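You operate a simulated robot arm through the tools that you are given. There is no shell and no other tool. Be economical: measure what you need, move in short steps, check, and stop when the job is done.

You are at the controls of a simulated two-armed robot. One attempt, no reset.

TASK
Open the setup door, switch the power switch of the black machine off and shut the door again. Close the cooler door. Fetch the red block and set it on the small grey table. Put the bottle that says "lemon" from the front of the low steel table on the clear end of the low steel table and the bottle that says "peach" on the small grey table. Fetch the blue test card and stand it on the black-framed pad. Take the grey-framed pad and put it on the service bench before the right dispenser. Put the clear lamp cap labelled "CAP 56" from the clear end of the low steel table on the service bench before the right dispenser and the clear lamp cap marked "CAP 37" in the black tray. Put the clear beaker in the inside of the dark grey sink. Any order will do. Set down upright: bottle, blue test card, clear lamp cap, clear beaker.

Only the result counts: the job must be done as asked and must still hold three seconds after the hand-in. Knocking over, shifting, dropping, spilling or breaking anything else fails it. A push-on lid holds only when it is set on centred and level and pressed home; a screw cap is set on level and turned clockwise until tight.

THE ROBOT
Two 6-joint arms with two-finger parallel grippers on one trunk, on a base that drives. Base frame: it is fixed to the floor where the robot stands at the start and does not move with it; the origin is under the middle of the robot, x ahead of it, y to its left, z up. Units: m, rad, N and s.
The left shoulder is at the start at [-0.107, 0.177, 0.71], the right one opposite. With the tool pointing down near the work surface each hand reaches from about 0.1 to 0.72 m from the robot's upright axis, wherever it stands, measured 20 degrees to its own side. Places, roughly: black tray (24x20 cm) [8.9, 5.78, 0.8]; black-framed pad (9x6x2 cm) [4.2, 7.1, 0.6]; blue test card [4.5, 7, 0.75]; clear beaker [-2, 5.75, 0.75]; clear end of the low steel table [4.4, 7.4, 0.6]; clear lamp cap [4.5, 7.25, 0.75]; cooler door [5.6, 4.9, 0.9]; grey-framed pad (9x6x2 cm) [4.3, 7.1, 0.6]; inside of the dark grey sink [-2.2, 5.3, 0.7]; power switch of the black machine [7.4, -0.1, 0.6]; red block [5.5, 6.75, 0.75]; service bench before the right dispenser (22x60 cm [2.66, 5.56, 0.72]; setup door [7.3, -0.2, 0.5]; small brown bottle, small clear bottle, small gree [5.25, 7, 0.75]; small grey table [6.3, 5.4, 0.7]. Payload 1.57 kg a hand.
Tool frame (each hand has its own): the origin (TCP) lies between the finger pads and is the grasp point; the fingertips stand 0.03 m ahead of it; z points along the fingers, y is the line along which they close. Largest opening 0.08 m; finger width 0.017, thickness 0.012; the body of the gripper, 0.04 by 0.082 m, starts 0.08 m behind the TCP.
Orientation is that of the tool frame in the base frame, as a unit quaternion [w, x, y, z]. With the fingers straight down and closing along the base's y, the tool's x points along the base's -x, its y along +y and its z along -z.

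THE INTERFACE
- The arms move only by the tool step_arm. It takes "left_steps", "right_steps" or both (then of equal length, played together; a hand with none holds still); each is a list of rows, each a list of 2 entries, a list of its own where there are three numbers: the shift along the tool's x, y, z in m, then the turn, a rotation vector about the tool's x, y, z in rad. In form: [[[tx, ty, tz], [wx, wy, wz]], ...]. A call has 1 to 10 rows; each row shifts and turns the commanded pose from where the row before left it, along the tool's axes as they then stand. "left_claw" and "right_claw" are, for a hand that has rows, the gripper command, from -1 (shut) to 1 (fully open), values between in proportion, set as the call begins (left out, the last holds). Rows are played at 5 a second. More than 0.05 m and 0.15 rad between two rows, or a gripper value outside its range, and nothing of the call is played. Where a pose cannot be reached the arm comes as near as it can. A force on the tool above 40 N (or 10 N above the force at the start of the call, whichever is more), or a blocked arm, ends the call early, and 0.2 s more pass. The fingers move at their own pace (about 0.072 m/s each) and stop on an object; they squeeze with about 37 N. The grip force told is the motor's: it shows also when the fingers shut on nothing. Time passes only in rows, and 0.2 s behind the last, so rows that do not move let the fingers close. The reply holds the time, the measured pose of the TCP, the force on the tool along the base axes, the opening and the grip force, in the units named above and with some noise, with the torque about the TCP (base axes, N m) and any sound that the robot's microphone picked up.
- Cameras (640 x 400 px; columns grow to the right, rows downward): "scene" is now at [0.0503, 0.0064, 1.4393]; the picture's right is [0.07, -1.00, 0.00], its down [-0.66, -0.05, -0.75] and it looks along [0.75, 0.05, -0.66] (base axes); focal length 248 px, centre (320, 200). "left" rides on the left gripper at [0.072, 0.007, -0.122] in its tool frame; the picture's right is [-0.09, 1.00, 0.00], its down [-0.84, -0.08, -0.54] and it looks along [-0.54, -0.05, 0.84] (tool axes); focal length 238 px, centre (320, 200). "right" rides on the right gripper at [0.072, -0.007, -0.122] in its tool frame; the picture's right is [0.09, 1.00, 0.00], its down [-0.84, 0.08, -0.54] and it looks along [-0.54, 0.05, 0.84] (tool axes); focal length 238 px, centre (320, 200). There is no depth. A picture from a camera that has moved, and an enlarged one, comes with that camera's place and axes in the base frame and with its lens.
- get_image(camera): a new picture of that camera. No time passes.
- move_column(by): slides the trunk up (or, below 0, down) by that many m; the arms and the scene camera ride with it, the base frame stays. It gives what a move gives, with no picture.
- base_move(legs): drives the robot by 1 to 6 legs, each [ahead, left, turn to the left] in m, m and rad, along the robot's own axes; the way and the turn of a leg run together, so that a leg with both is an arc; at most 1.5 m and 3.142 rad a leg. The arms and the cameras ride along, it lands a little off, and it stops where it bumps. It gives what a move gives.
- turn_head(pan, tilt): turns the head with the scene camera to pan (to the left, within 2.496 rad either way) and tilt (down, from -0.506 to 1.204), counted from straight ahead of the robot. It gives what a move gives.
- enlarge(camera, box): a new picture of the part [left, top, right, bottom] of that camera's present view, enlarged. No time passes.
- finish_job(): hands the job in; it is judged then, once.

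Work in short steps. Places have to be worked out from the pictures, the camera data and where the tool is seen: move nearer, look again, correct. Check each grasp and each placing, and mend what went wrong. You have 525 turns and 310 pictures in all, those below and enlarged ones among them. Open the grippers and draw the arms clear of the work before you hand the job in, unless the task says otherwise; then end with one line.

The tools are called after "Request:" as a command line: name --argument value ..., lists and objects as JSON in quotes. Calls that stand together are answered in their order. step_arm: Moves the arms, as the interface text tells. Its arguments: {"type":"object","properties":{"left_steps":{"type":"array"},"left_claw":{"type":"number"},"right_steps":{"type":"array"},"right_claw":{"type":"number"}},"required":[]} The other tools are called the same way: move_column (by) slides the trunk up or down; base_move (legs) drives the base; turn_head (pan, tilt) turns the head that bears the scene camera; get_image (camera) takes a picture; enlarge (camera, box) takes an enlarged picture of a part of a camera's view; finish_job () hands the job in.

At the start:

```text
time_s: 0.0
left_tool_pos: [0.473, 0.2146, 0.68]
left_orientation: [0.001, 0.0, 1.0, 0.0]
left_wrist_force: [-0.3, 0.7, 0.9]
left_ft_torque: [-0.02, -0.05, -0.02]
left_gripper_width: 0.0801
left_grip_force: 0.0
right_tool_pos: [0.3289, -0.12, 0.6781]
right_orientation: [0.001, 0.0, 1.0, 0.0]
right_wrist_force: [-0.5, 0.4, 0.0]
right_ft_torque: [-0.02, 0.0, 0.01]
right_gripper_width: 0.0799
right_grip_force: 0.0
trunk travel left (down, up): [-0.15, 0.178]
robot x, y, heading: [-0.0003, 0.0002, -0.005]
head pan, tilt: [0.068, 0.726]
```

scene: 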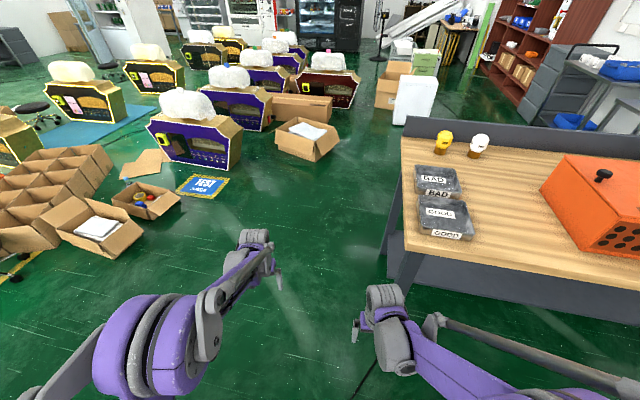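
right: 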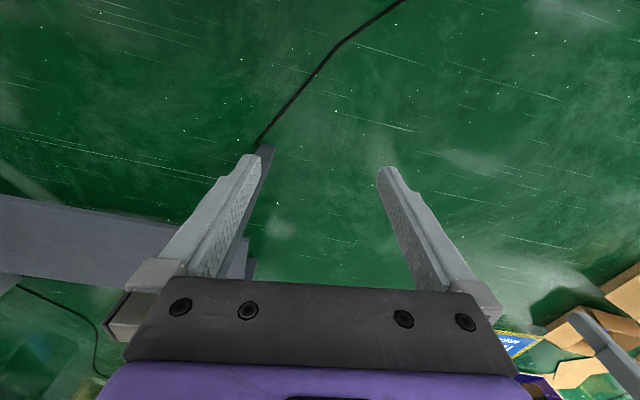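
left: 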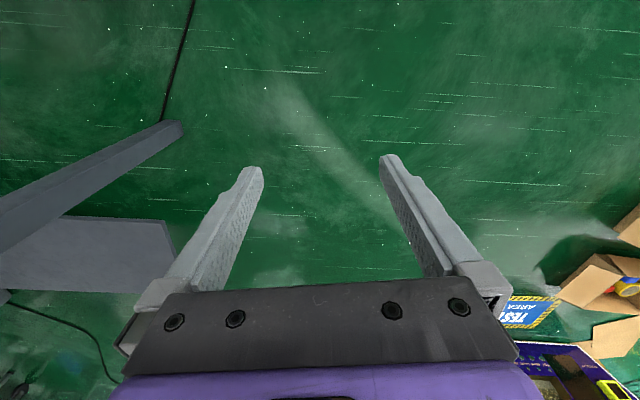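

I start by surveying the room: the scene camera looks down at present, so I raise the head to look ahead.

Request:
turn_head --pan 0.0 --tilt 0.25

Request:
get_image --camera "scene"

Request:
turn_head --pan 1.3 --tilt 0.25

Request:
get_image --camera "scene"

Request:
turn_head --pan -1.2 --tilt 0.25

Request:
get_image --camera "scene"

```text
time_s: 0.9
left_tool_pos: [0.4752, 0.2136, 0.6804]
left_orientation: [0.0, -0.001, 1.0, 0.001]
left_wrist_force: [-0.6, -0.9, -0.1]
left_ft_torque: [-0.02, 0.02, 0.02]
left_gripper_width: 0.08
left_grip_force: 0.0
right_tool_pos: [0.3292, -0.1205, 0.6782]
right_orientation: [0.0, 0.001, 1.0, 0.0]
right_wrist_force: [-0.3, -1.3, -0.6]
right_ft_torque: [0.0, 0.03, -0.01]
right_gripper_width: 0.0799
right_grip_force: 0.1
trunk travel left (down, up): [-0.15, 0.178]
robot x, y, heading: [0.0006, -0.0064, 0.003]
head pan, tilt: [0.0, 0.25]
```

```text
306 pictures are left
camera scene: at [0.06, 0.0007, 1.4823], right [0.0, -1.0, 0.0], down [-0.25, 0.0, -0.97], along [0.97, 0.0, -0.25], focal length 248 px, centre (320, 200)
```

scene: 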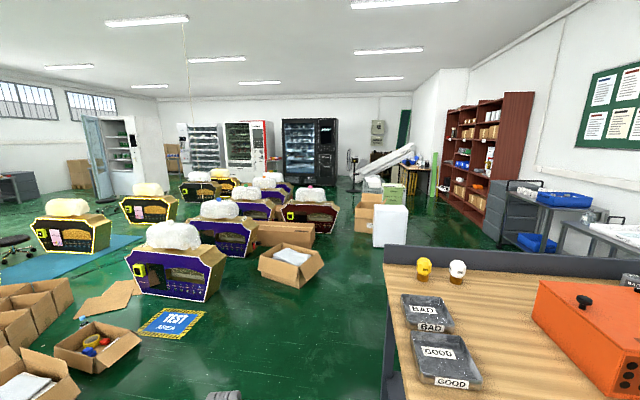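

```text
time_s: 2.4
left_tool_pos: [0.474, 0.2147, 0.6785]
left_orientation: [-0.001, -0.001, 1.0, 0.001]
left_wrist_force: [0.4, 0.1, 0.5]
left_ft_torque: [0.01, 0.0, 0.02]
left_gripper_width: 0.0801
left_grip_force: 0.0
right_tool_pos: [0.3287, -0.1217, 0.6788]
right_orientation: [0.0, 0.0, 1.0, 0.0]
right_wrist_force: [-0.8, -0.8, -0.2]
right_ft_torque: [0.01, 0.01, 0.02]
right_gripper_width: 0.0801
right_grip_force: 0.0
trunk travel left (down, up): [-0.15, 0.178]
robot x, y, heading: [-0.0003, 0.0018, 0.0]
head pan, tilt: [1.3, 0.25]
```

```text
305 pictures are left
camera scene: at [-0.0084, 0.0907, 1.4823], right [0.96, -0.27, 0.0], down [-0.07, -0.24, -0.97], along [0.26, 0.93, -0.25], focal length 248 px, centre (320, 200)
```

scene: 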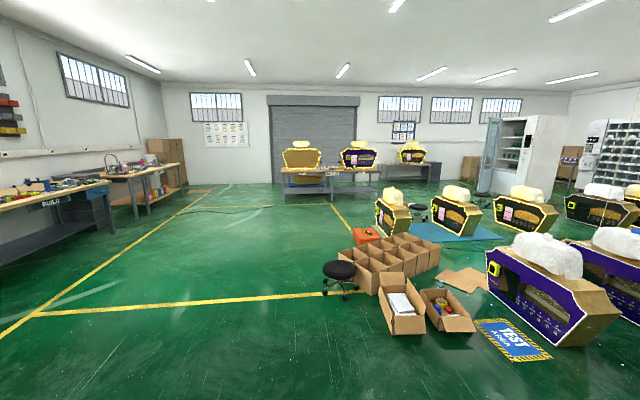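

```text
time_s: 4.7
left_tool_pos: [0.4736, 0.2134, 0.6802]
left_orientation: [0.001, 0.0, 1.0, 0.001]
left_wrist_force: [0.0, 0.2, 0.1]
left_ft_torque: [-0.01, -0.02, 0.0]
left_gripper_width: 0.0799
left_grip_force: 0.1
right_tool_pos: [0.3295, -0.1206, 0.6784]
right_orientation: [0.0, 0.0, 1.0, 0.0]
right_wrist_force: [-0.4, -1.0, -0.1]
right_ft_torque: [0.0, -0.02, 0.0]
right_gripper_width: 0.0802
right_grip_force: 0.0
trunk travel left (down, up): [-0.15, 0.178]
robot x, y, heading: [0.0025, 0.0017, 0.002]
head pan, tilt: [-1.201, 0.25]
```

```text
304 pictures are left
camera scene: at [0.0004, -0.0864, 1.4823], right [-0.93, -0.36, 0.0], down [-0.09, 0.23, -0.97], along [0.35, -0.9, -0.25], focal length 248 px, centre (320, 200)
```

scene: 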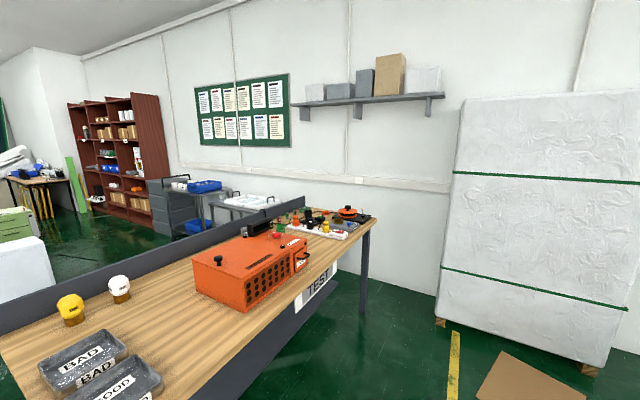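

The hall layout matches the given places: sink bench on the far left wall, white cooler and black vending machine far ahead. I drive first toward the sink bench, keeping left of the stool (about [0.9, 2.5]).

Request:
base_move --legs '[[0, 0.6, 0], [0, 0, 1.57], [1.5, 0.4, 0], [1.5, 0.3, 0], [0.9, 0, 0]]'

Request:
turn_head --pan 0.9 --tilt 0.35

Request:
get_image --camera "scene"

Request:
turn_head --pan -0.7 --tilt 0.35

Request:
get_image --camera "scene"

```text
refused: leg 3 is longer than a leg can be; nothing moved
```

```text
time_s: 6.7
left_tool_pos: [0.4741, 0.2143, 0.6798]
left_orientation: [0.0, 0.0, 1.0, 0.0]
left_wrist_force: [0.5, 0.9, -0.4]
left_ft_torque: [0.01, 0.02, 0.03]
left_gripper_width: 0.0799
left_grip_force: 0.1
right_tool_pos: [0.3289, -0.1208, 0.6786]
right_orientation: [0.0, 0.0, 1.0, 0.0]
right_wrist_force: [-0.5, 0.6, -0.2]
right_ft_torque: [-0.03, 0.01, 0.01]
right_gripper_width: 0.0796
right_grip_force: 0.2
trunk travel left (down, up): [-0.15, 0.178]
robot x, y, heading: [0.0009, 0.003, 0.001]
head pan, tilt: [0.901, 0.351]
```

```text
303 pictures are left
camera scene: at [0.0244, 0.0736, 1.4729], right [0.78, -0.62, 0.0], down [-0.21, -0.27, -0.94], along [0.58, 0.74, -0.34], focal length 248 px, centre (320, 200)
```

scene: 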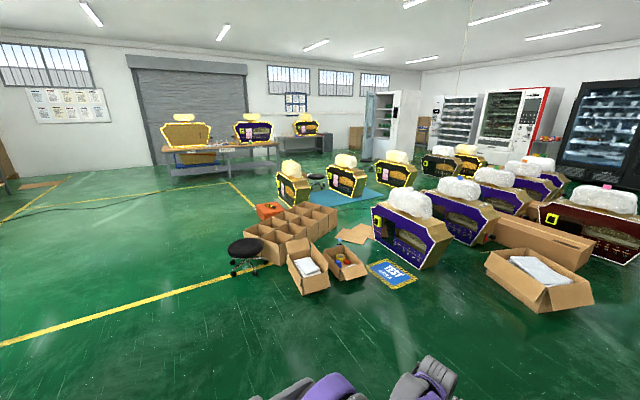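

```text
time_s: 8.3
left_tool_pos: [0.4731, 0.2135, 0.6801]
left_orientation: [0.0, 0.0, 1.0, 0.0]
left_wrist_force: [-0.1, -0.1, 1.2]
left_ft_torque: [-0.03, 0.04, 0.02]
left_gripper_width: 0.0798
left_grip_force: 0.0
right_tool_pos: [0.329, -0.1197, 0.6787]
right_orientation: [0.0, 0.001, 1.0, 0.001]
right_wrist_force: [0.9, 0.1, 0.3]
right_ft_torque: [0.0, -0.03, 0.01]
right_gripper_width: 0.0797
right_grip_force: 0.1
trunk travel left (down, up): [-0.15, 0.178]
robot x, y, heading: [-0.0012, -0.0048, 0.003]
head pan, tilt: [-0.7, 0.351]
```

```text
302 pictures are left
camera scene: at [0.0378, -0.0592, 1.4729], right [-0.64, -0.77, 0.0], down [-0.26, 0.22, -0.94], along [0.72, -0.6, -0.34], focal length 248 px, centre (320, 200)
```

scene: 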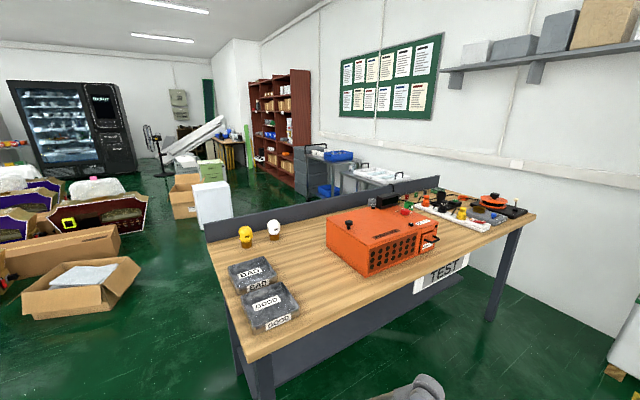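

The leg was slightly too long; I retry with shorter legs on the same path.

Request:
base_move --legs '[[0, 0.6, 0], [0, 0, 1.57], [1.4, 0.4, 0], [1.4, 0.3, 0], [0.9, 0, 0]]'

Request:
turn_head --pan 0.9 --tilt 0.35

Request:
get_image --camera "scene"

Request:
turn_head --pan -0.7 --tilt 0.35

Request:
get_image --camera "scene"

```text
time_s: 35.9
left_tool_pos: [-0.9565, 4.7872, 0.6802]
left_orientation: [0.0, 0.712, -0.702, 0.0]
left_wrist_force: [0.8, 0.4, 0.9]
left_ft_torque: [0.0, 0.0, 0.0]
left_gripper_width: 0.0801
left_grip_force: 0.0
right_tool_pos: [-0.6185, 4.6466, 0.6787]
right_orientation: [-0.001, 0.712, -0.702, 0.0]
right_wrist_force: [-0.5, -0.4, 0.6]
right_ft_torque: [0.0, 0.0, 0.03]
right_gripper_width: 0.0801
right_grip_force: 0.1
trunk travel left (down, up): [-0.15, 0.178]
robot x, y, heading: [-0.7378, 4.3172, 1.586]
head pan, tilt: [-0.7, 0.351]
```

```text
time_s: 37.6
left_tool_pos: [-0.9562, 4.7872, 0.6794]
left_orientation: [0.0, 0.712, -0.702, 0.0]
left_wrist_force: [-0.5, 0.8, -0.1]
left_ft_torque: [0.02, -0.01, -0.01]
left_gripper_width: 0.0802
left_grip_force: 0.1
right_tool_pos: [-0.619, 4.6466, 0.6783]
right_orientation: [0.0, 0.712, -0.702, 0.0]
right_wrist_force: [-0.2, 0.4, -0.5]
right_ft_torque: [0.01, 0.02, -0.03]
right_gripper_width: 0.0798
right_grip_force: 0.0
trunk travel left (down, up): [-0.15, 0.178]
robot x, y, heading: [-0.733, 4.3179, 1.584]
head pan, tilt: [0.901, 0.351]
```

```text
301 pictures are left
camera scene: at [-0.8094, 4.3412, 1.4729], right [0.61, 0.79, 0.0], down [0.27, -0.21, -0.94], along [-0.74, 0.57, -0.34], focal length 248 px, centre (320, 200)
```

scene: 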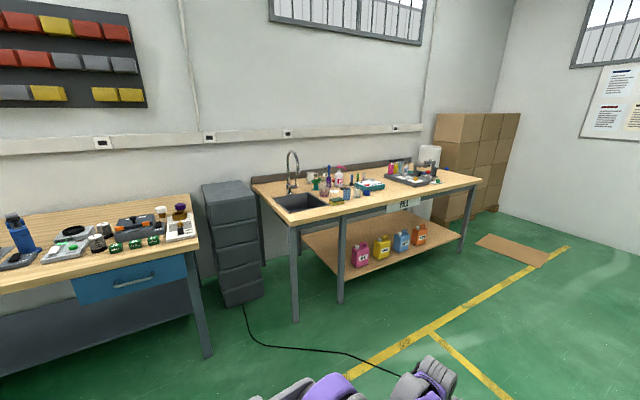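

```text
time_s: 39.3
left_tool_pos: [-0.9558, 4.7864, 0.6803]
left_orientation: [0.0, 0.712, -0.702, 0.0]
left_wrist_force: [0.0, 0.7, -0.7]
left_ft_torque: [-0.02, 0.01, 0.0]
left_gripper_width: 0.0798
left_grip_force: 0.1
right_tool_pos: [-0.6187, 4.6475, 0.6776]
right_orientation: [0.0, 0.712, -0.702, 0.0]
right_wrist_force: [1.1, 0.2, -0.7]
right_ft_torque: [-0.02, 0.02, 0.01]
right_gripper_width: 0.0801
right_grip_force: 0.1
trunk travel left (down, up): [-0.15, 0.178]
robot x, y, heading: [-0.7335, 4.3184, 1.582]
head pan, tilt: [-0.7, 0.351]
```

```text
300 pictures are left
camera scene: at [-0.6767, 4.3564, 1.4729], right [0.77, -0.63, 0.0], down [-0.22, -0.27, -0.94], along [0.59, 0.73, -0.34], focal length 248 px, centre (320, 200)
```

scene: 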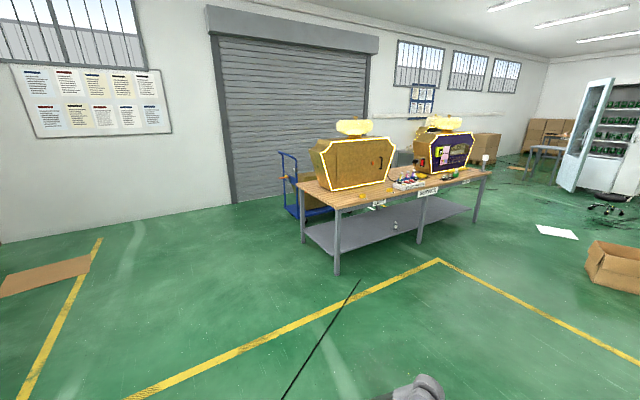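

The sink bench front edge runs about from (-2.05, 5.06) to (-1.74, 7.0), top about 0.77 m. I drive to a standoff in front of the sink facing the bench, raise the trunk, and look.

Request:
base_move --legs '[[1.1, 0.2, 0], [0, 0, 1.4]]'

Request:
move_column --by 0.17

Request:
turn_head --pan 0.0 --tilt 0.55

Request:
get_image --camera "scene"

```text
time_s: 48.4
left_tool_pos: [-1.4477, 5.2846, 0.6806]
left_orientation: [0.0, 0.997, -0.082, -0.001]
left_wrist_force: [-0.5, -0.6, 0.4]
left_ft_torque: [0.01, 0.0, 0.0]
left_gripper_width: 0.0801
left_grip_force: 0.2
right_tool_pos: [-1.2502, 5.5899, 0.6783]
right_orientation: [-0.001, 0.997, -0.082, 0.0]
right_wrist_force: [-0.5, -1.3, 0.1]
right_ft_torque: [-0.02, 0.0, 0.02]
right_gripper_width: 0.0801
right_grip_force: 0.1
trunk travel left (down, up): [-0.15, 0.178]
robot x, y, heading: [-0.9454, 5.4177, 2.98]
head pan, tilt: [-0.7, 0.351]
```

```text
time_s: 50.4
left_tool_pos: [-1.4466, 5.2842, 0.8508]
left_orientation: [0.0, 0.997, -0.082, 0.0]
left_wrist_force: [0.1, -0.8, -0.3]
left_ft_torque: [-0.01, 0.0, 0.0]
left_gripper_width: 0.0801
left_grip_force: 0.0
right_tool_pos: [-1.2484, 5.5906, 0.8483]
right_orientation: [-0.001, 0.997, -0.082, 0.0]
right_wrist_force: [-0.6, 0.5, -0.5]
right_ft_torque: [0.0, 0.04, -0.03]
right_gripper_width: 0.08
right_grip_force: 0.0
trunk travel left (down, up): [-0.32, 0.008]
robot x, y, heading: [-0.9434, 5.419, 2.975]
head pan, tilt: [-0.7, 0.351]
```

```text
time_s: 51.4
left_tool_pos: [-1.4493, 5.2839, 0.8496]
left_orientation: [0.0, 0.997, -0.082, -0.001]
left_wrist_force: [0.0, 0.3, -0.1]
left_ft_torque: [-0.02, 0.02, -0.05]
left_gripper_width: 0.08
left_grip_force: 0.1
right_tool_pos: [-1.2494, 5.5929, 0.8486]
right_orientation: [0.0, 0.997, -0.082, -0.001]
right_wrist_force: [-0.1, -0.1, 1.1]
right_ft_torque: [-0.02, 0.02, 0.01]
right_gripper_width: 0.0799
right_grip_force: 0.0
trunk travel left (down, up): [-0.32, 0.008]
robot x, y, heading: [-0.9441, 5.4195, 2.976]
head pan, tilt: [0.0, 0.55]
```

```text
299 pictures are left
camera scene: at [-0.9918, 5.4268, 1.6282], right [0.17, 0.99, 0.0], down [0.52, -0.09, -0.85], along [-0.84, 0.14, -0.52], focal length 248 px, centre (320, 200)
```

scene: 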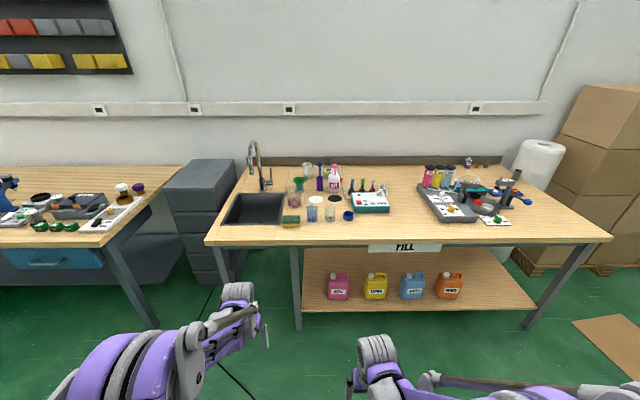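

Bench is square in view. I enlarge the area near the sink to find the clear beaker.

Request:
enlarge --camera "scene" --box '[210, 140, 410, 265]'

```text
3.20 times, centred on (310, 202) of scene
camera zoom: at [-0.9918, 5.4268, 1.6282], right [0.17, 0.99, 0.0], down [0.52, -0.09, -0.85], along [-0.84, 0.14, -0.52], focal length 795 px, centre (352, 192)
```

zoom: 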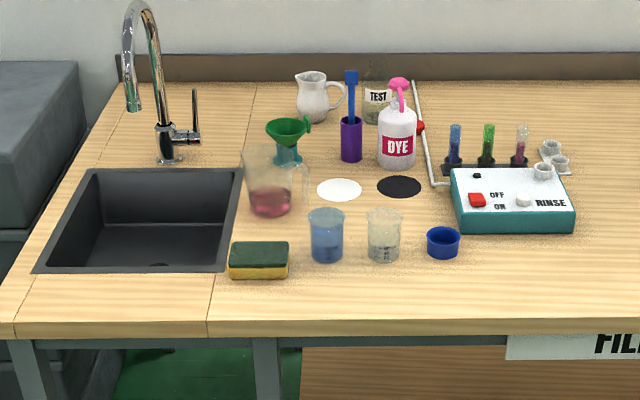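

The clear beaker is the near one at about (-2.13, 5.68), right of the blue beaker. I raise both hands and pull the left back before nearing the bench.

Request:
step_arm --left_steps '[[[0.04, 0, -0.03], [0, 0, 0]], [[0.04, 0, -0.03], [0, 0, 0]], [[0.04, 0, -0.03], [0, 0, 0]], [[0.04, 0, -0.03], [0, 0, 0]]]' --right_steps '[[[0, 0, -0.03], [0, 0, 0]], [[0, 0, -0.03], [0, 0, 0]], [[0, 0, -0.03], [0, 0, 0]], [[0, 0, -0.03], [0, 0, 0]]]'

Request:
base_move --legs '[[0.6, 0.13, 0]]'

Request:
get_image --camera "right"

Request:
turn_head --pan 0.0 --tilt 0.9

Request:
get_image --camera "scene"

```text
time_s: 52.4
left_tool_pos: [-1.288, 5.2594, 0.9713]
left_orientation: [0.001, 0.997, -0.082, 0.0]
left_wrist_force: [0.7, 0.3, -0.3]
left_ft_torque: [-0.01, -0.03, 0.0]
left_gripper_width: 0.08
left_grip_force: 0.1
right_tool_pos: [-1.2469, 5.5924, 0.9672]
right_orientation: [0.0, 0.997, -0.082, -0.001]
right_wrist_force: [-0.1, 0.2, -0.9]
right_ft_torque: [0.02, 0.05, 0.01]
right_gripper_width: 0.0801
right_grip_force: 0.0
trunk travel left (down, up): [-0.32, 0.008]
robot x, y, heading: [-0.9444, 5.4169, 2.98]
head pan, tilt: [0.0, 0.55]
```

```text
time_s: 55.8
left_tool_pos: [-1.8884, 5.2321, 0.971]
left_orientation: [0.0, 0.996, -0.087, 0.0]
left_wrist_force: [-0.2, 0.6, -0.2]
left_ft_torque: [0.02, 0.0, 0.0]
left_gripper_width: 0.0801
left_grip_force: 0.1
right_tool_pos: [-1.8448, 5.567, 0.9658]
right_orientation: [0.0, 0.996, -0.087, 0.0]
right_wrist_force: [0.4, -0.1, 0.2]
right_ft_torque: [0.01, 0.0, 0.01]
right_gripper_width: 0.08
right_grip_force: 0.1
trunk travel left (down, up): [-0.32, 0.008]
robot x, y, heading: [-1.5424, 5.3904, 2.964]
head pan, tilt: [0.0, 0.55]
```

```text
297 pictures are left
camera right: at [-1.7718, 5.561, 1.0884], right [-0.08, -1.0, 0.0], down [-0.84, 0.07, 0.54], along [-0.54, 0.04, -0.84], focal length 238 px, centre (320, 200)
```

right: 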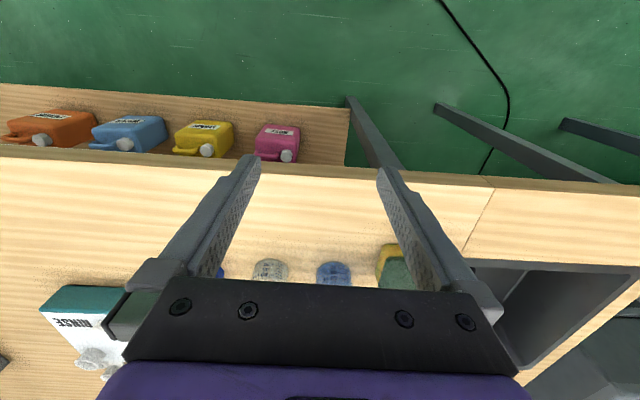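

```text
time_s: 56.6
left_tool_pos: [-1.8887, 5.2323, 0.9724]
left_orientation: [-0.001, 0.996, -0.087, 0.0]
left_wrist_force: [0.9, 0.0, -0.2]
left_ft_torque: [0.03, 0.02, -0.01]
left_gripper_width: 0.08
left_grip_force: 0.0
right_tool_pos: [-1.8439, 5.5663, 0.9667]
right_orientation: [0.0, 0.996, -0.087, 0.0]
right_wrist_force: [0.5, 0.2, -0.4]
right_ft_torque: [-0.02, 0.02, 0.01]
right_gripper_width: 0.0797
right_grip_force: 0.0
trunk travel left (down, up): [-0.32, 0.008]
robot x, y, heading: [-1.5422, 5.3899, 2.968]
head pan, tilt: [0.0, 0.901]
```

```text
296 pictures are left
camera scene: at [-1.5753, 5.3958, 1.599], right [0.17, 0.98, 0.0], down [0.77, -0.14, -0.62], along [-0.61, 0.11, -0.78], focal length 248 px, centre (320, 200)
```

scene: 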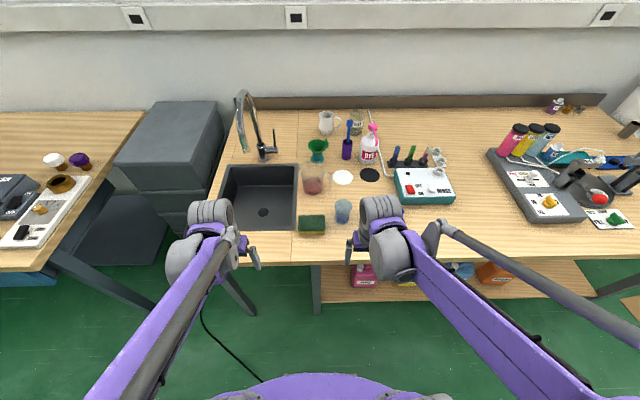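

The wrist camera puts the clear beaker near (-2.137, 5.684), matching the scene estimate. I move the right hand most of the way above table height and look again.

Request:
step_arm --right_steps '[[[-0.04, -0.013, 0], [0, 0, 0]], [[-0.04, -0.013, 0], [0, 0, 0]], [[-0.04, -0.013, 0], [0, 0, 0]], [[-0.04, -0.013, 0], [0, 0, 0]], [[-0.04, -0.012, 0], [0, 0, 0]]]' --right_claw 1

Request:
get_image --camera "right"

```text
time_s: 57.8
left_tool_pos: [-1.8904, 5.2337, 0.9705]
left_orientation: [0.0, 0.996, -0.087, -0.001]
left_wrist_force: [0.0, -0.7, -0.4]
left_ft_torque: [-0.01, 0.0, 0.01]
left_gripper_width: 0.08
left_grip_force: 0.0
right_tool_pos: [-2.0332, 5.6638, 0.9648]
right_orientation: [0.0, 0.996, -0.087, 0.0]
right_wrist_force: [0.4, 0.9, -0.3]
right_ft_torque: [-0.02, -0.02, 0.02]
right_gripper_width: 0.0797
right_grip_force: 0.1
trunk travel left (down, up): [-0.32, 0.008]
robot x, y, heading: [-1.5453, 5.3887, 2.965]
head pan, tilt: [0.0, 0.901]
```

```text
295 pictures are left
camera right: at [-1.9606, 5.6596, 1.0865], right [-0.08, -1.0, 0.0], down [-0.84, 0.07, 0.54], along [-0.54, 0.04, -0.84], focal length 238 px, centre (320, 200)
```

right: 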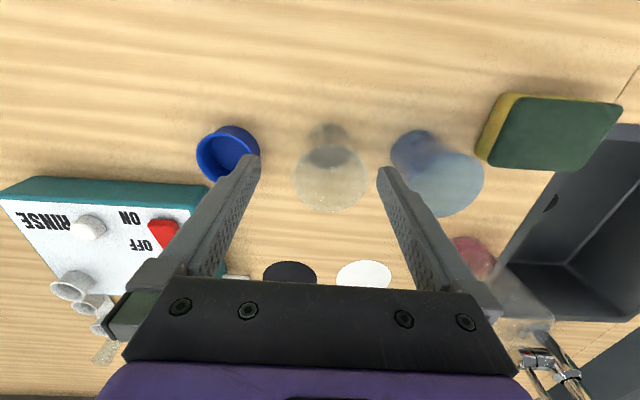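

Combining views, the table top is at about 0.82 m and the beaker centre about (-2.054, 5.658), rim ~0.91. I shift 19 mm ahead, 9 mm left, and lower partly to check alignment.

Request:
step_arm --right_steps '[[[-0.019, 0.009, 0], [0, 0, 0]], [[0, 0, 0.02], [0, 0, 0]]]'

Request:
get_image --camera "right"

```text
time_s: 58.4
left_tool_pos: [-1.8894, 5.2333, 0.9712]
left_orientation: [0.0, 0.996, -0.088, 0.0]
left_wrist_force: [-1.1, -0.6, 0.7]
left_ft_torque: [0.01, 0.01, 0.0]
left_gripper_width: 0.0799
left_grip_force: 0.1
right_tool_pos: [-2.0512, 5.6587, 0.9455]
right_orientation: [-0.001, 0.996, -0.086, 0.001]
right_wrist_force: [0.2, 0.6, 0.7]
right_ft_torque: [-0.01, 0.01, 0.01]
right_gripper_width: 0.0799
right_grip_force: 0.0
trunk travel left (down, up): [-0.32, 0.008]
robot x, y, heading: [-1.5439, 5.3895, 2.965]
head pan, tilt: [0.0, 0.901]
```

```text
294 pictures are left
camera right: at [-1.9788, 5.6533, 1.0671], right [-0.08, -1.0, 0.0], down [-0.84, 0.07, 0.54], along [-0.54, 0.04, -0.84], focal length 238 px, centre (320, 200)
```

right: 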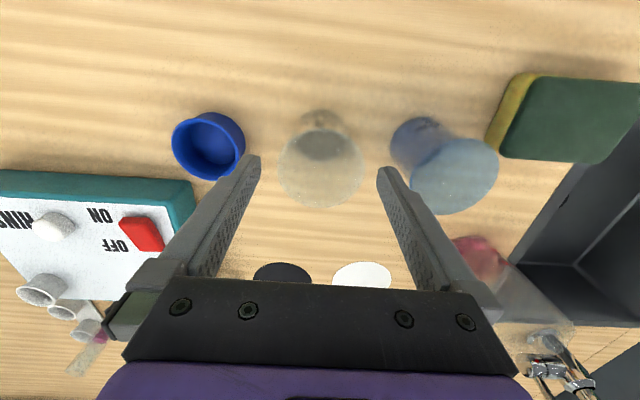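

The rim centre lies right under the TCP, diameter about 62 mm. I descend to TCP z ≈ 0.875 with the gripper open.

Request:
step_arm --right_steps '[[[-0.002, 0, 0.025], [0, 0, 0]], [[0, 0, 0.025], [0, 0, 0]], [[0, 0, 0.02], [0, 0, 0]]]'

Request:
get_image --camera "right"

```text
time_s: 59.2
left_tool_pos: [-1.8887, 5.2325, 0.9702]
left_orientation: [0.0, 0.996, -0.088, 0.0]
left_wrist_force: [0.3, 0.0, -0.6]
left_ft_torque: [-0.01, -0.03, 0.02]
left_gripper_width: 0.0798
left_grip_force: 0.0
right_tool_pos: [-2.0524, 5.6581, 0.8775]
right_orientation: [0.0, 0.996, -0.087, 0.0]
right_wrist_force: [0.3, 0.0, 0.9]
right_ft_torque: [0.01, 0.0, 0.01]
right_gripper_width: 0.0799
right_grip_force: 0.0
trunk travel left (down, up): [-0.32, 0.008]
robot x, y, heading: [-1.5434, 5.3899, 2.965]
head pan, tilt: [0.0, 0.901]
```

```text
293 pictures are left
camera right: at [-1.9804, 5.6527, 0.9982], right [-0.08, -1.0, 0.0], down [-0.84, 0.07, 0.54], along [-0.54, 0.04, -0.84], focal length 238 px, centre (320, 200)
```

right: 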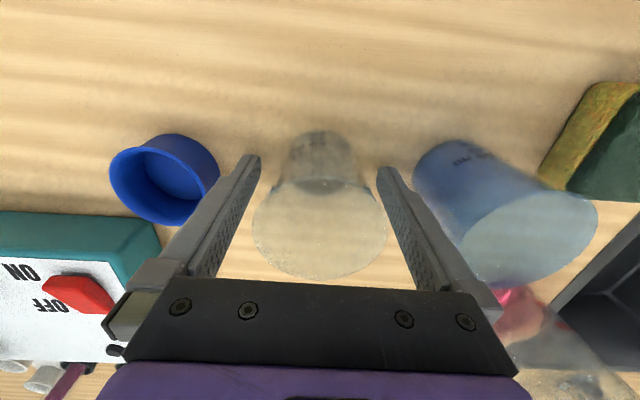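

The beaker stands centred between the fingers, so I close the gripper.

Request:
step_arm --right_steps '[[[0, 0, 0], [0, 0, 0]], [[0, 0, 0], [0, 0, 0]], [[0, 0, 0], [0, 0, 0]]]' --right_claw -1

Request:
step_arm --right_steps '[[[0, 0, -0.02], [0, 0, 0]], [[0, 0, -0.04], [0, 0, 0]], [[0, 0, -0.05], [0, 0, 0]]]'

Request:
get_image --camera "right"

Request:
get_image --camera "scene"

```text
time_s: 60.0
left_tool_pos: [-1.8884, 5.2317, 0.971]
left_orientation: [0.0, 0.996, -0.088, 0.0]
left_wrist_force: [-0.2, -0.7, 0.3]
left_ft_torque: [-0.03, 0.0, 0.01]
left_gripper_width: 0.0801
left_grip_force: 0.0
right_tool_pos: [-2.0539, 5.6576, 0.8766]
right_orientation: [0.0, 0.996, -0.087, 0.0]
right_wrist_force: [-0.3, 0.3, -0.8]
right_ft_torque: [-0.03, 0.02, 0.02]
right_gripper_width: 0.0603
right_grip_force: 37.0
trunk travel left (down, up): [-0.32, 0.008]
robot x, y, heading: [-1.5418, 5.3868, 2.961]
head pan, tilt: [0.0, 0.901]
```

```text
time_s: 60.8
left_tool_pos: [-1.8894, 5.2324, 0.9715]
left_orientation: [0.001, 0.996, -0.087, 0.0]
left_wrist_force: [0.3, -0.2, -0.2]
left_ft_torque: [-0.02, -0.01, -0.01]
left_gripper_width: 0.0798
left_grip_force: 0.0
right_tool_pos: [-2.0519, 5.658, 0.987]
right_orientation: [0.0, 0.996, -0.087, 0.0]
right_wrist_force: [-0.3, -0.3, -0.8]
right_ft_torque: [0.0, -0.01, -0.03]
right_gripper_width: 0.0607
right_grip_force: 37.0
trunk travel left (down, up): [-0.32, 0.008]
robot x, y, heading: [-1.5429, 5.3885, 2.97]
head pan, tilt: [0.0, 0.901]
```

```text
292 pictures are left
camera right: at [-1.9784, 5.6521, 1.108], right [-0.08, -1.0, 0.0], down [-0.84, 0.07, 0.54], along [-0.54, 0.04, -0.84], focal length 238 px, centre (320, 200)
```

right: 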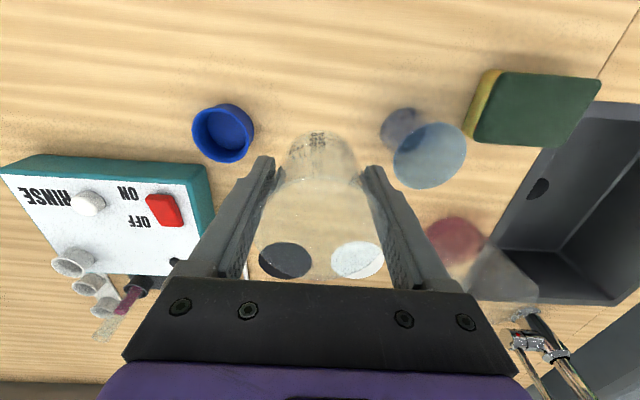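

```text
291 pictures are left
camera scene: at [-1.5746, 5.3954, 1.5989], right [0.17, 0.98, 0.0], down [0.77, -0.14, -0.62], along [-0.61, 0.11, -0.78], focal length 248 px, centre (320, 200)
```

scene: 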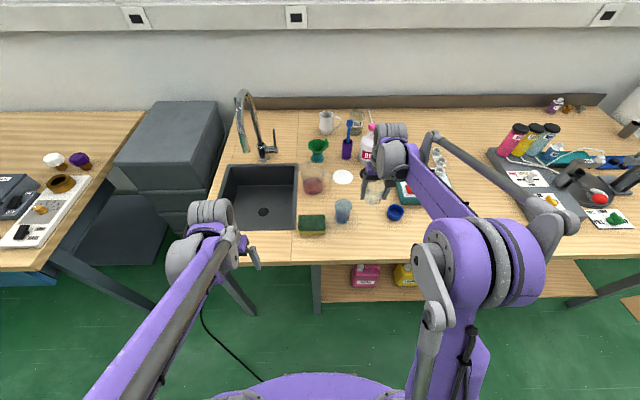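

The beaker is held (opening 61 mm). I raise and retract it, then strafe the base left so the sink comes in front of the right hand.

Request:
step_arm --right_steps '[[[0.02, 0, -0.04], [0, 0, 0]], [[0.03, 0, -0.03], [0, 0, 0]], [[0.02, 0, 0], [0, 0, 0]]]'

Request:
base_move --legs '[[0.0, 0.34, 0]]'

Request:
get_image --camera "right"

Request:
get_image --camera "scene"

```text
time_s: 61.6
left_tool_pos: [-1.8889, 5.2318, 0.9711]
left_orientation: [0.0, 0.996, -0.088, 0.0]
left_wrist_force: [-0.3, 0.9, 0.2]
left_ft_torque: [0.0, 0.03, -0.01]
left_gripper_width: 0.0799
left_grip_force: 0.1
right_tool_pos: [-1.9837, 5.646, 1.0572]
right_orientation: [0.0, 0.996, -0.086, -0.001]
right_wrist_force: [-0.9, -0.5, 0.2]
right_ft_torque: [0.02, 0.02, 0.0]
right_gripper_width: 0.0608
right_grip_force: 37.3
trunk travel left (down, up): [-0.32, 0.008]
robot x, y, heading: [-1.5437, 5.3903, 2.966]
head pan, tilt: [0.0, 0.901]
```

```text
time_s: 65.2
left_tool_pos: [-1.9486, 4.9012, 0.9717]
left_orientation: [0.0, 0.996, -0.089, -0.001]
left_wrist_force: [0.7, 0.0, -0.6]
left_ft_torque: [0.02, 0.02, 0.01]
left_gripper_width: 0.0798
left_grip_force: 0.1
right_tool_pos: [-2.043, 5.3156, 1.0567]
right_orientation: [0.0, 0.996, -0.088, 0.0]
right_wrist_force: [0.7, -0.5, -0.7]
right_ft_torque: [-0.01, 0.0, -0.03]
right_gripper_width: 0.0605
right_grip_force: 37.2
trunk travel left (down, up): [-0.32, 0.008]
robot x, y, heading: [-1.6067, 5.0561, 2.965]
head pan, tilt: [0.0, 0.901]
```

```text
290 pictures are left
camera right: at [-1.9696, 5.31, 1.1781], right [-0.09, -1.0, 0.0], down [-0.84, 0.07, 0.54], along [-0.54, 0.05, -0.84], focal length 238 px, centre (320, 200)
```

right: 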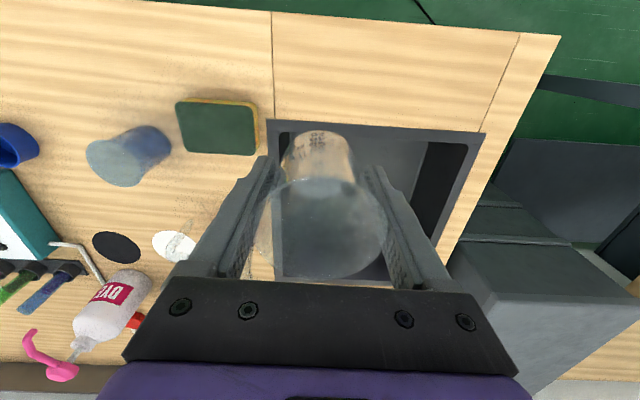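

```text
289 pictures are left
camera scene: at [-1.6345, 5.0642, 1.5989], right [0.18, 0.98, 0.0], down [0.77, -0.14, -0.62], along [-0.61, 0.11, -0.78], focal length 248 px, centre (320, 200)
```

scene: 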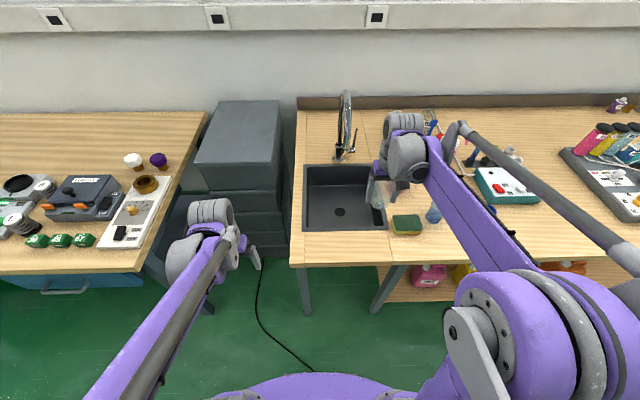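

The sink's rim spans about x -2.08…-2.42, y 5.1…5.43. I check where the faucet spout hangs before reaching in.

Request:
enlarge --camera "scene" --box '[290, 75, 450, 250]'

```text
2.29 times, centred on (370, 162) of scene
camera zoom: at [-1.6345, 5.0642, 1.5989], right [0.18, 0.98, 0.0], down [0.77, -0.14, -0.62], along [-0.61, 0.11, -0.78], focal length 568 px, centre (206, 286)
```

zoom: 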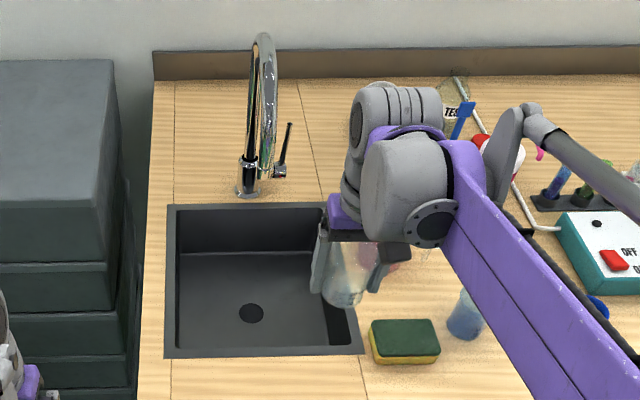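

The spout tip hangs near (-2.24, 5.26, 1.06), so I'll set the beaker in the front right part of the sink, about (-2.135, 5.325). I move ahead 92 mm, lower partly, and look.

Request:
step_arm --right_steps '[[[-0.046, 0.004, 0], [0, 0, 0]], [[-0.046, 0.003, 0], [0, 0, 0]], [[0, 0, 0.04], [0, 0, 0]], [[0, 0, 0.04], [0, 0, 0]], [[0, 0, 0.04], [0, 0, 0]], [[0, 0, 0.04], [0, 0, 0]]]'

Request:
get_image --camera "right"

Request:
enlarge --camera "scene" --box '[290, 75, 450, 250]'

```text
time_s: 66.6
left_tool_pos: [-1.9496, 4.9028, 0.9702]
left_orientation: [0.0, 0.996, -0.089, 0.0]
left_wrist_force: [0.5, 0.5, -0.2]
left_ft_torque: [0.02, 0.0, -0.01]
left_gripper_width: 0.08
left_grip_force: 0.1
right_tool_pos: [-2.1336, 5.3251, 0.8974]
right_orientation: [0.0, 0.996, -0.089, 0.0]
right_wrist_force: [0.1, 0.2, 0.1]
right_ft_torque: [-0.03, -0.01, 0.0]
right_gripper_width: 0.0608
right_grip_force: 37.1
trunk travel left (down, up): [-0.32, 0.008]
robot x, y, heading: [-1.6019, 5.0573, 2.962]
head pan, tilt: [0.0, 0.901]
```

```text
287 pictures are left
camera right: at [-2.0605, 5.3193, 1.0196], right [-0.09, -1.0, 0.0], down [-0.84, 0.07, 0.54], along [-0.54, 0.05, -0.84], focal length 238 px, centre (320, 200)
```

right: 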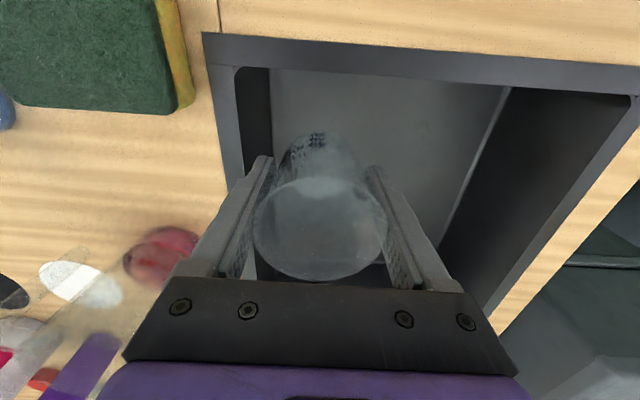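

```text
2.29 times, centred on (370, 162) of scene
camera zoom: at [-1.6349, 5.0645, 1.5989], right [0.18, 0.98, 0.0], down [0.77, -0.14, -0.62], along [-0.61, 0.11, -0.78], focal length 568 px, centre (206, 286)
```

zoom: 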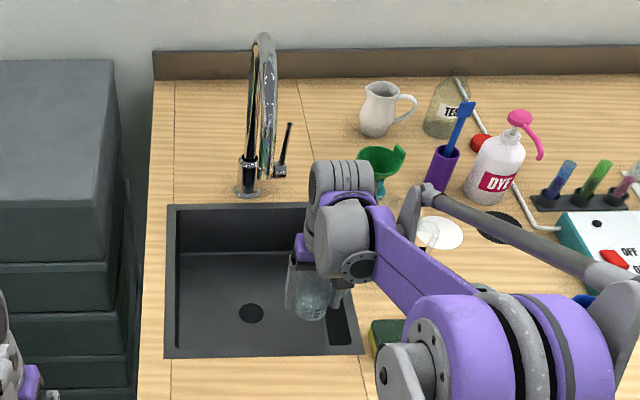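

Clear of the faucet. I shift 15 mm left away from the sink's right wall and lower until contact.

Request:
step_arm --right_steps '[[[0, 0.015, 0.02], [0, 0, 0]], [[0, 0, 0.03], [0, 0, 0]], [[0, 0, 0.03], [0, 0, 0]], [[0, 0, 0.02], [0, 0, 0]]]'

Request:
get_image --camera "right"

```text
time_s: 67.6
left_tool_pos: [-1.9492, 4.9023, 0.9714]
left_orientation: [0.001, 0.996, -0.088, -0.001]
left_wrist_force: [0.5, -0.2, 0.3]
left_ft_torque: [0.04, -0.03, -0.02]
left_gripper_width: 0.0799
left_grip_force: 0.1
right_tool_pos: [-2.1366, 5.3099, 0.7966]
right_orientation: [0.0, 0.996, -0.089, 0.0]
right_wrist_force: [0.0, 0.4, -0.5]
right_ft_torque: [0.01, 0.0, -0.01]
right_gripper_width: 0.0607
right_grip_force: 37.3
trunk travel left (down, up): [-0.32, 0.008]
robot x, y, heading: [-1.6005, 5.0586, 2.964]
head pan, tilt: [0.0, 0.901]
```

```text
285 pictures are left
camera right: at [-2.0637, 5.3043, 0.9186], right [-0.09, -1.0, 0.0], down [-0.84, 0.07, 0.54], along [-0.54, 0.05, -0.84], focal length 238 px, centre (320, 200)
```

right: 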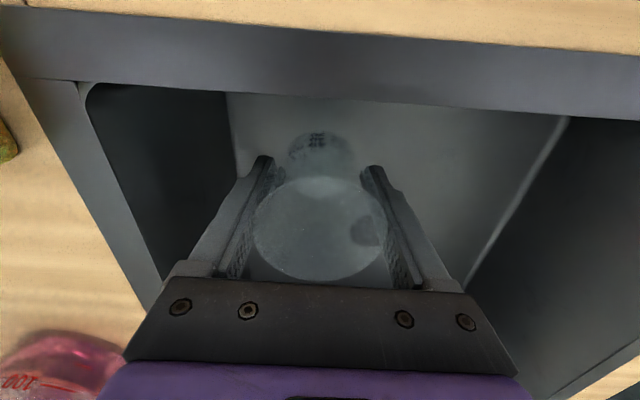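

Still free. I lower in 8 mm steps until contact is felt.

Request:
step_arm --right_steps '[[[0, 0, 0.008], [0, 0, 0]], [[0, 0, 0.008], [0, 0, 0]], [[0, 0, 0.006], [0, 0, 0]]]'

```text
time_s: 68.4
left_tool_pos: [-1.9493, 4.9009, 0.9716]
left_orientation: [0.001, 0.996, -0.089, 0.0]
left_wrist_force: [0.1, -0.7, 0.8]
left_ft_torque: [-0.02, -0.01, -0.02]
left_gripper_width: 0.08
left_grip_force: 0.0
right_tool_pos: [-2.1368, 5.3094, 0.7756]
right_orientation: [-0.001, 0.996, -0.088, 0.0]
right_wrist_force: [0.4, 0.6, 0.0]
right_ft_torque: [-0.01, -0.01, -0.01]
right_gripper_width: 0.0607
right_grip_force: 36.7
trunk travel left (down, up): [-0.32, 0.008]
robot x, y, heading: [-1.6004, 5.0584, 2.963]
head pan, tilt: [0.0, 0.901]
```

Request:
step_arm --right_steps '[[[0, 0, 0.006], [0, 0, 0]], [[0, 0, 0.006], [0, 0, 0]], [[0, 0, 0.006], [0, 0, 0]], [[0, 0, 0.006], [0, 0, 0]]]'

Request:
get_image --camera "right"

```text
time_s: 69.4
left_tool_pos: [-1.9478, 4.9026, 0.9712]
left_orientation: [-0.001, 0.996, -0.089, -0.001]
left_wrist_force: [-0.7, 0.0, 0.0]
left_ft_torque: [0.02, -0.02, 0.02]
left_gripper_width: 0.0799
left_grip_force: 0.0
right_tool_pos: [-2.1366, 5.3104, 0.7536]
right_orientation: [-0.001, 0.996, -0.089, -0.001]
right_wrist_force: [-0.4, 1.1, 14.1]
right_ft_torque: [-0.03, -0.01, 0.0]
right_gripper_width: 0.0609
right_grip_force: 37.1
trunk travel left (down, up): [-0.32, 0.008]
robot x, y, heading: [-1.6025, 5.0585, 2.96]
head pan, tilt: [0.0, 0.901]
```

```text
284 pictures are left
camera right: at [-2.0634, 5.3047, 0.874], right [-0.09, -1.0, 0.0], down [-0.84, 0.07, 0.54], along [-0.54, 0.05, -0.84], focal length 238 px, centre (320, 200)
```

right: 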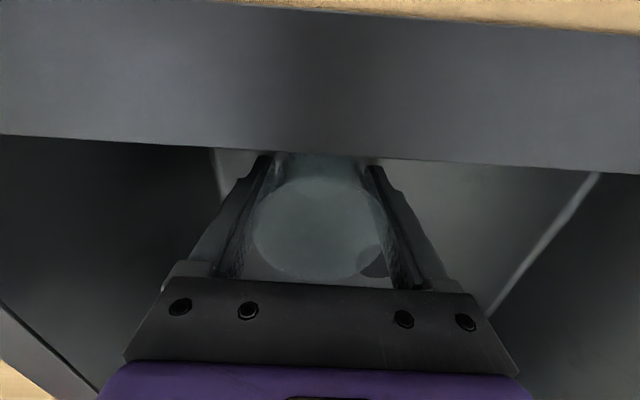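

14 N upward with no torque: the beaker is standing on the sink floor. I open and rise straight up.

Request:
step_arm --right_steps '[[[0, 0, -0.002], [0, 0, 0]], [[0, 0, 0], [0, 0, 0]], [[0, 0, 0], [0, 0, 0]]]' --right_claw 1

Request:
step_arm --right_steps '[[[0, 0, -0.03], [0, 0, 0]], [[0, 0, -0.04], [0, 0, 0]], [[0, 0, -0.05], [0, 0, 0]], [[0, 0, -0.05], [0, 0, 0]], [[0, 0, -0.05], [0, 0, 0]], [[0.04, 0, -0.03], [0, 0, 0]], [[0.05, 0, 0], [0, 0, 0]], [[0.05, 0, 0], [0, 0, 0]]]'

Request:
enlarge --camera "scene" --box '[290, 75, 450, 250]'

```text
time_s: 70.2
left_tool_pos: [-1.9494, 4.9021, 0.9712]
left_orientation: [-0.001, 0.996, -0.089, 0.0]
left_wrist_force: [0.0, 0.9, -0.5]
left_ft_torque: [-0.03, 0.0, -0.02]
left_gripper_width: 0.0801
left_grip_force: 0.0
right_tool_pos: [-2.1362, 5.3098, 0.7528]
right_orientation: [0.0, 0.996, -0.089, 0.0]
right_wrist_force: [0.6, 0.1, -0.2]
right_ft_torque: [0.03, -0.02, -0.03]
right_gripper_width: 0.0802
right_grip_force: 0.0
trunk travel left (down, up): [-0.32, 0.008]
robot x, y, heading: [-1.5998, 5.0581, 2.962]
head pan, tilt: [0.0, 0.901]
```

```text
time_s: 72.0
left_tool_pos: [-1.946, 4.9022, 0.9707]
left_orientation: [0.0, 0.996, -0.088, -0.001]
left_wrist_force: [0.7, 1.1, 0.7]
left_ft_torque: [0.03, -0.01, 0.0]
left_gripper_width: 0.0798
left_grip_force: 0.0
right_tool_pos: [-1.9979, 5.2864, 1.0021]
right_orientation: [0.0, 0.996, -0.089, -0.001]
right_wrist_force: [0.0, 0.4, -0.1]
right_ft_torque: [0.0, 0.02, -0.02]
right_gripper_width: 0.0801
right_grip_force: 0.0
trunk travel left (down, up): [-0.32, 0.008]
robot x, y, heading: [-1.6047, 5.056, 2.963]
head pan, tilt: [0.0, 0.901]
```

```text
2.29 times, centred on (370, 162) of scene
camera zoom: at [-1.6324, 5.0639, 1.5989], right [0.18, 0.98, 0.0], down [0.77, -0.14, -0.62], along [-0.61, 0.11, -0.78], focal length 568 px, centre (206, 286)
```

zoom: 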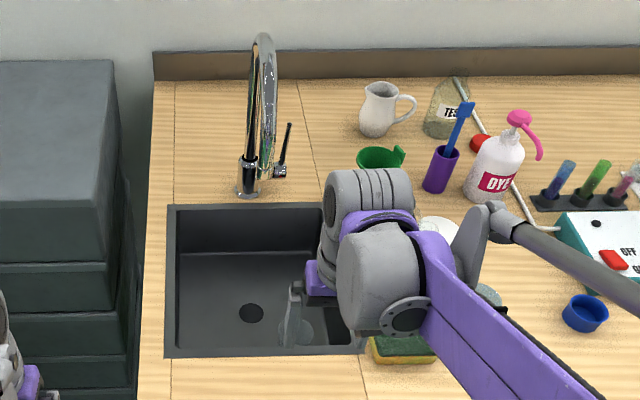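

The hand is clear; I back the base off and verify the beaker.

Request:
base_move --legs '[[-0.65, 0, 0]]'

Request:
turn_head --pan -0.1 --tilt 0.6

Request:
enlarge --camera "scene" --box '[280, 120, 460, 240]'

```text
time_s: 75.6
left_tool_pos: [-1.3005, 4.7847, 0.9712]
left_orientation: [0.0, 0.996, -0.089, -0.001]
left_wrist_force: [-0.4, -0.9, 0.0]
left_ft_torque: [0.0, 0.01, -0.03]
left_gripper_width: 0.0801
left_grip_force: 0.0
right_tool_pos: [-1.35, 5.1685, 1.0024]
right_orientation: [0.001, 0.996, -0.088, 0.0]
right_wrist_force: [0.1, -0.2, -0.1]
right_ft_torque: [0.01, -0.03, 0.03]
right_gripper_width: 0.0801
right_grip_force: 0.0
trunk travel left (down, up): [-0.32, 0.008]
robot x, y, heading: [-0.9503, 4.939, 2.962]
head pan, tilt: [0.0, 0.901]
```

```text
time_s: 76.4
left_tool_pos: [-1.2976, 4.7845, 0.9718]
left_orientation: [0.0, 0.996, -0.087, 0.0]
left_wrist_force: [0.1, 0.8, -0.3]
left_ft_torque: [0.01, -0.02, 0.04]
left_gripper_width: 0.0801
left_grip_force: 0.0
right_tool_pos: [-1.3503, 5.1677, 1.001]
right_orientation: [0.0, 0.996, -0.088, -0.001]
right_wrist_force: [0.4, 0.2, -0.4]
right_ft_torque: [0.01, 0.02, 0.03]
right_gripper_width: 0.0801
right_grip_force: 0.0
trunk travel left (down, up): [-0.32, 0.008]
robot x, y, heading: [-0.9516, 4.9409, 2.963]
head pan, tilt: [-0.099, 0.6]
```

```text
3.33 times, centred on (370, 180) of scene
camera zoom: at [-0.9953, 4.9584, 1.6236], right [0.27, 0.96, 0.0], down [0.54, -0.15, -0.82], along [-0.79, 0.22, -0.57], focal length 828 px, centre (153, 267)
```

zoom: 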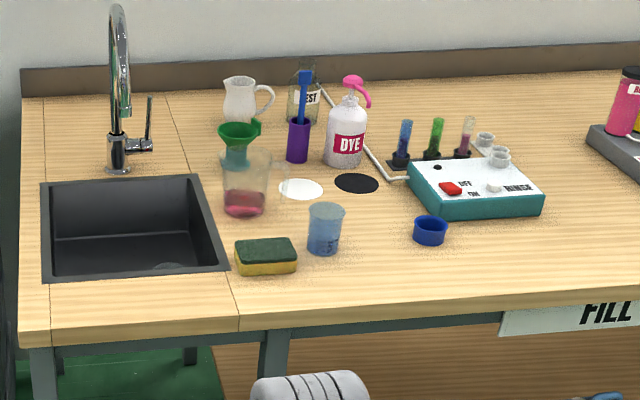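

The beaker stands in the sink. Next I turn to face the service bench (heading ~1.40) and drive along its front at y≈4.5, then look at the bench and the low steel table.

Request:
base_move --legs '[[0, 0, -1.56], [0, -1.4, 0], [0, -1.4, 0], [0.0, -0.9, 0]]'

Request:
turn_head --pan -0.4 --tilt 0.35

Request:
get_image --camera "scene"

```text
time_s: 108.4
left_tool_pos: [1.9933, 4.6586, 0.972]
left_orientation: [-0.001, -0.627, 0.779, 0.002]
left_wrist_force: [0.9, 0.4, 0.4]
left_ft_torque: [0.02, 0.02, 0.03]
left_gripper_width: 0.0803
left_grip_force: 0.1
right_tool_pos: [2.3776, 4.6938, 1.0015]
right_orientation: [-0.001, -0.628, 0.778, 0.002]
right_wrist_force: [0.2, 0.2, 0.2]
right_ft_torque: [-0.02, 0.04, 0.02]
right_gripper_width: 0.0802
right_grip_force: 0.0
trunk travel left (down, up): [-0.32, 0.008]
robot x, y, heading: [2.1383, 4.3085, 1.36]
head pan, tilt: [-0.099, 0.6]
stopped in leg 4: the robot was blocked; the commanded pose is now the measured one
```

```text
time_s: 109.2
left_tool_pos: [1.9896, 4.6589, 0.9709]
left_orientation: [0.0, -0.627, 0.779, 0.0]
left_wrist_force: [0.0, 0.4, 0.2]
left_ft_torque: [0.0, -0.01, 0.01]
left_gripper_width: 0.0797
left_grip_force: 0.1
right_tool_pos: [2.3743, 4.6956, 1.0017]
right_orientation: [0.0, -0.628, 0.778, 0.0]
right_wrist_force: [0.1, 0.7, -0.1]
right_ft_torque: [0.0, 0.01, 0.04]
right_gripper_width: 0.0798
right_grip_force: 0.1
trunk travel left (down, up): [-0.32, 0.008]
robot x, y, heading: [2.1358, 4.3057, 1.352]
head pan, tilt: [-0.4, 0.351]
```

```text
281 pictures are left
camera scene: at [2.1764, 4.3414, 1.6464], right [0.82, -0.58, 0.0], down [-0.2, -0.28, -0.94], along [0.54, 0.77, -0.34], focal length 248 px, centre (320, 200)
```

scene: 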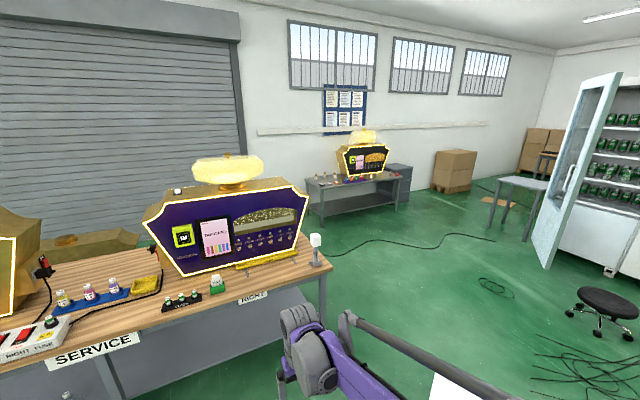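

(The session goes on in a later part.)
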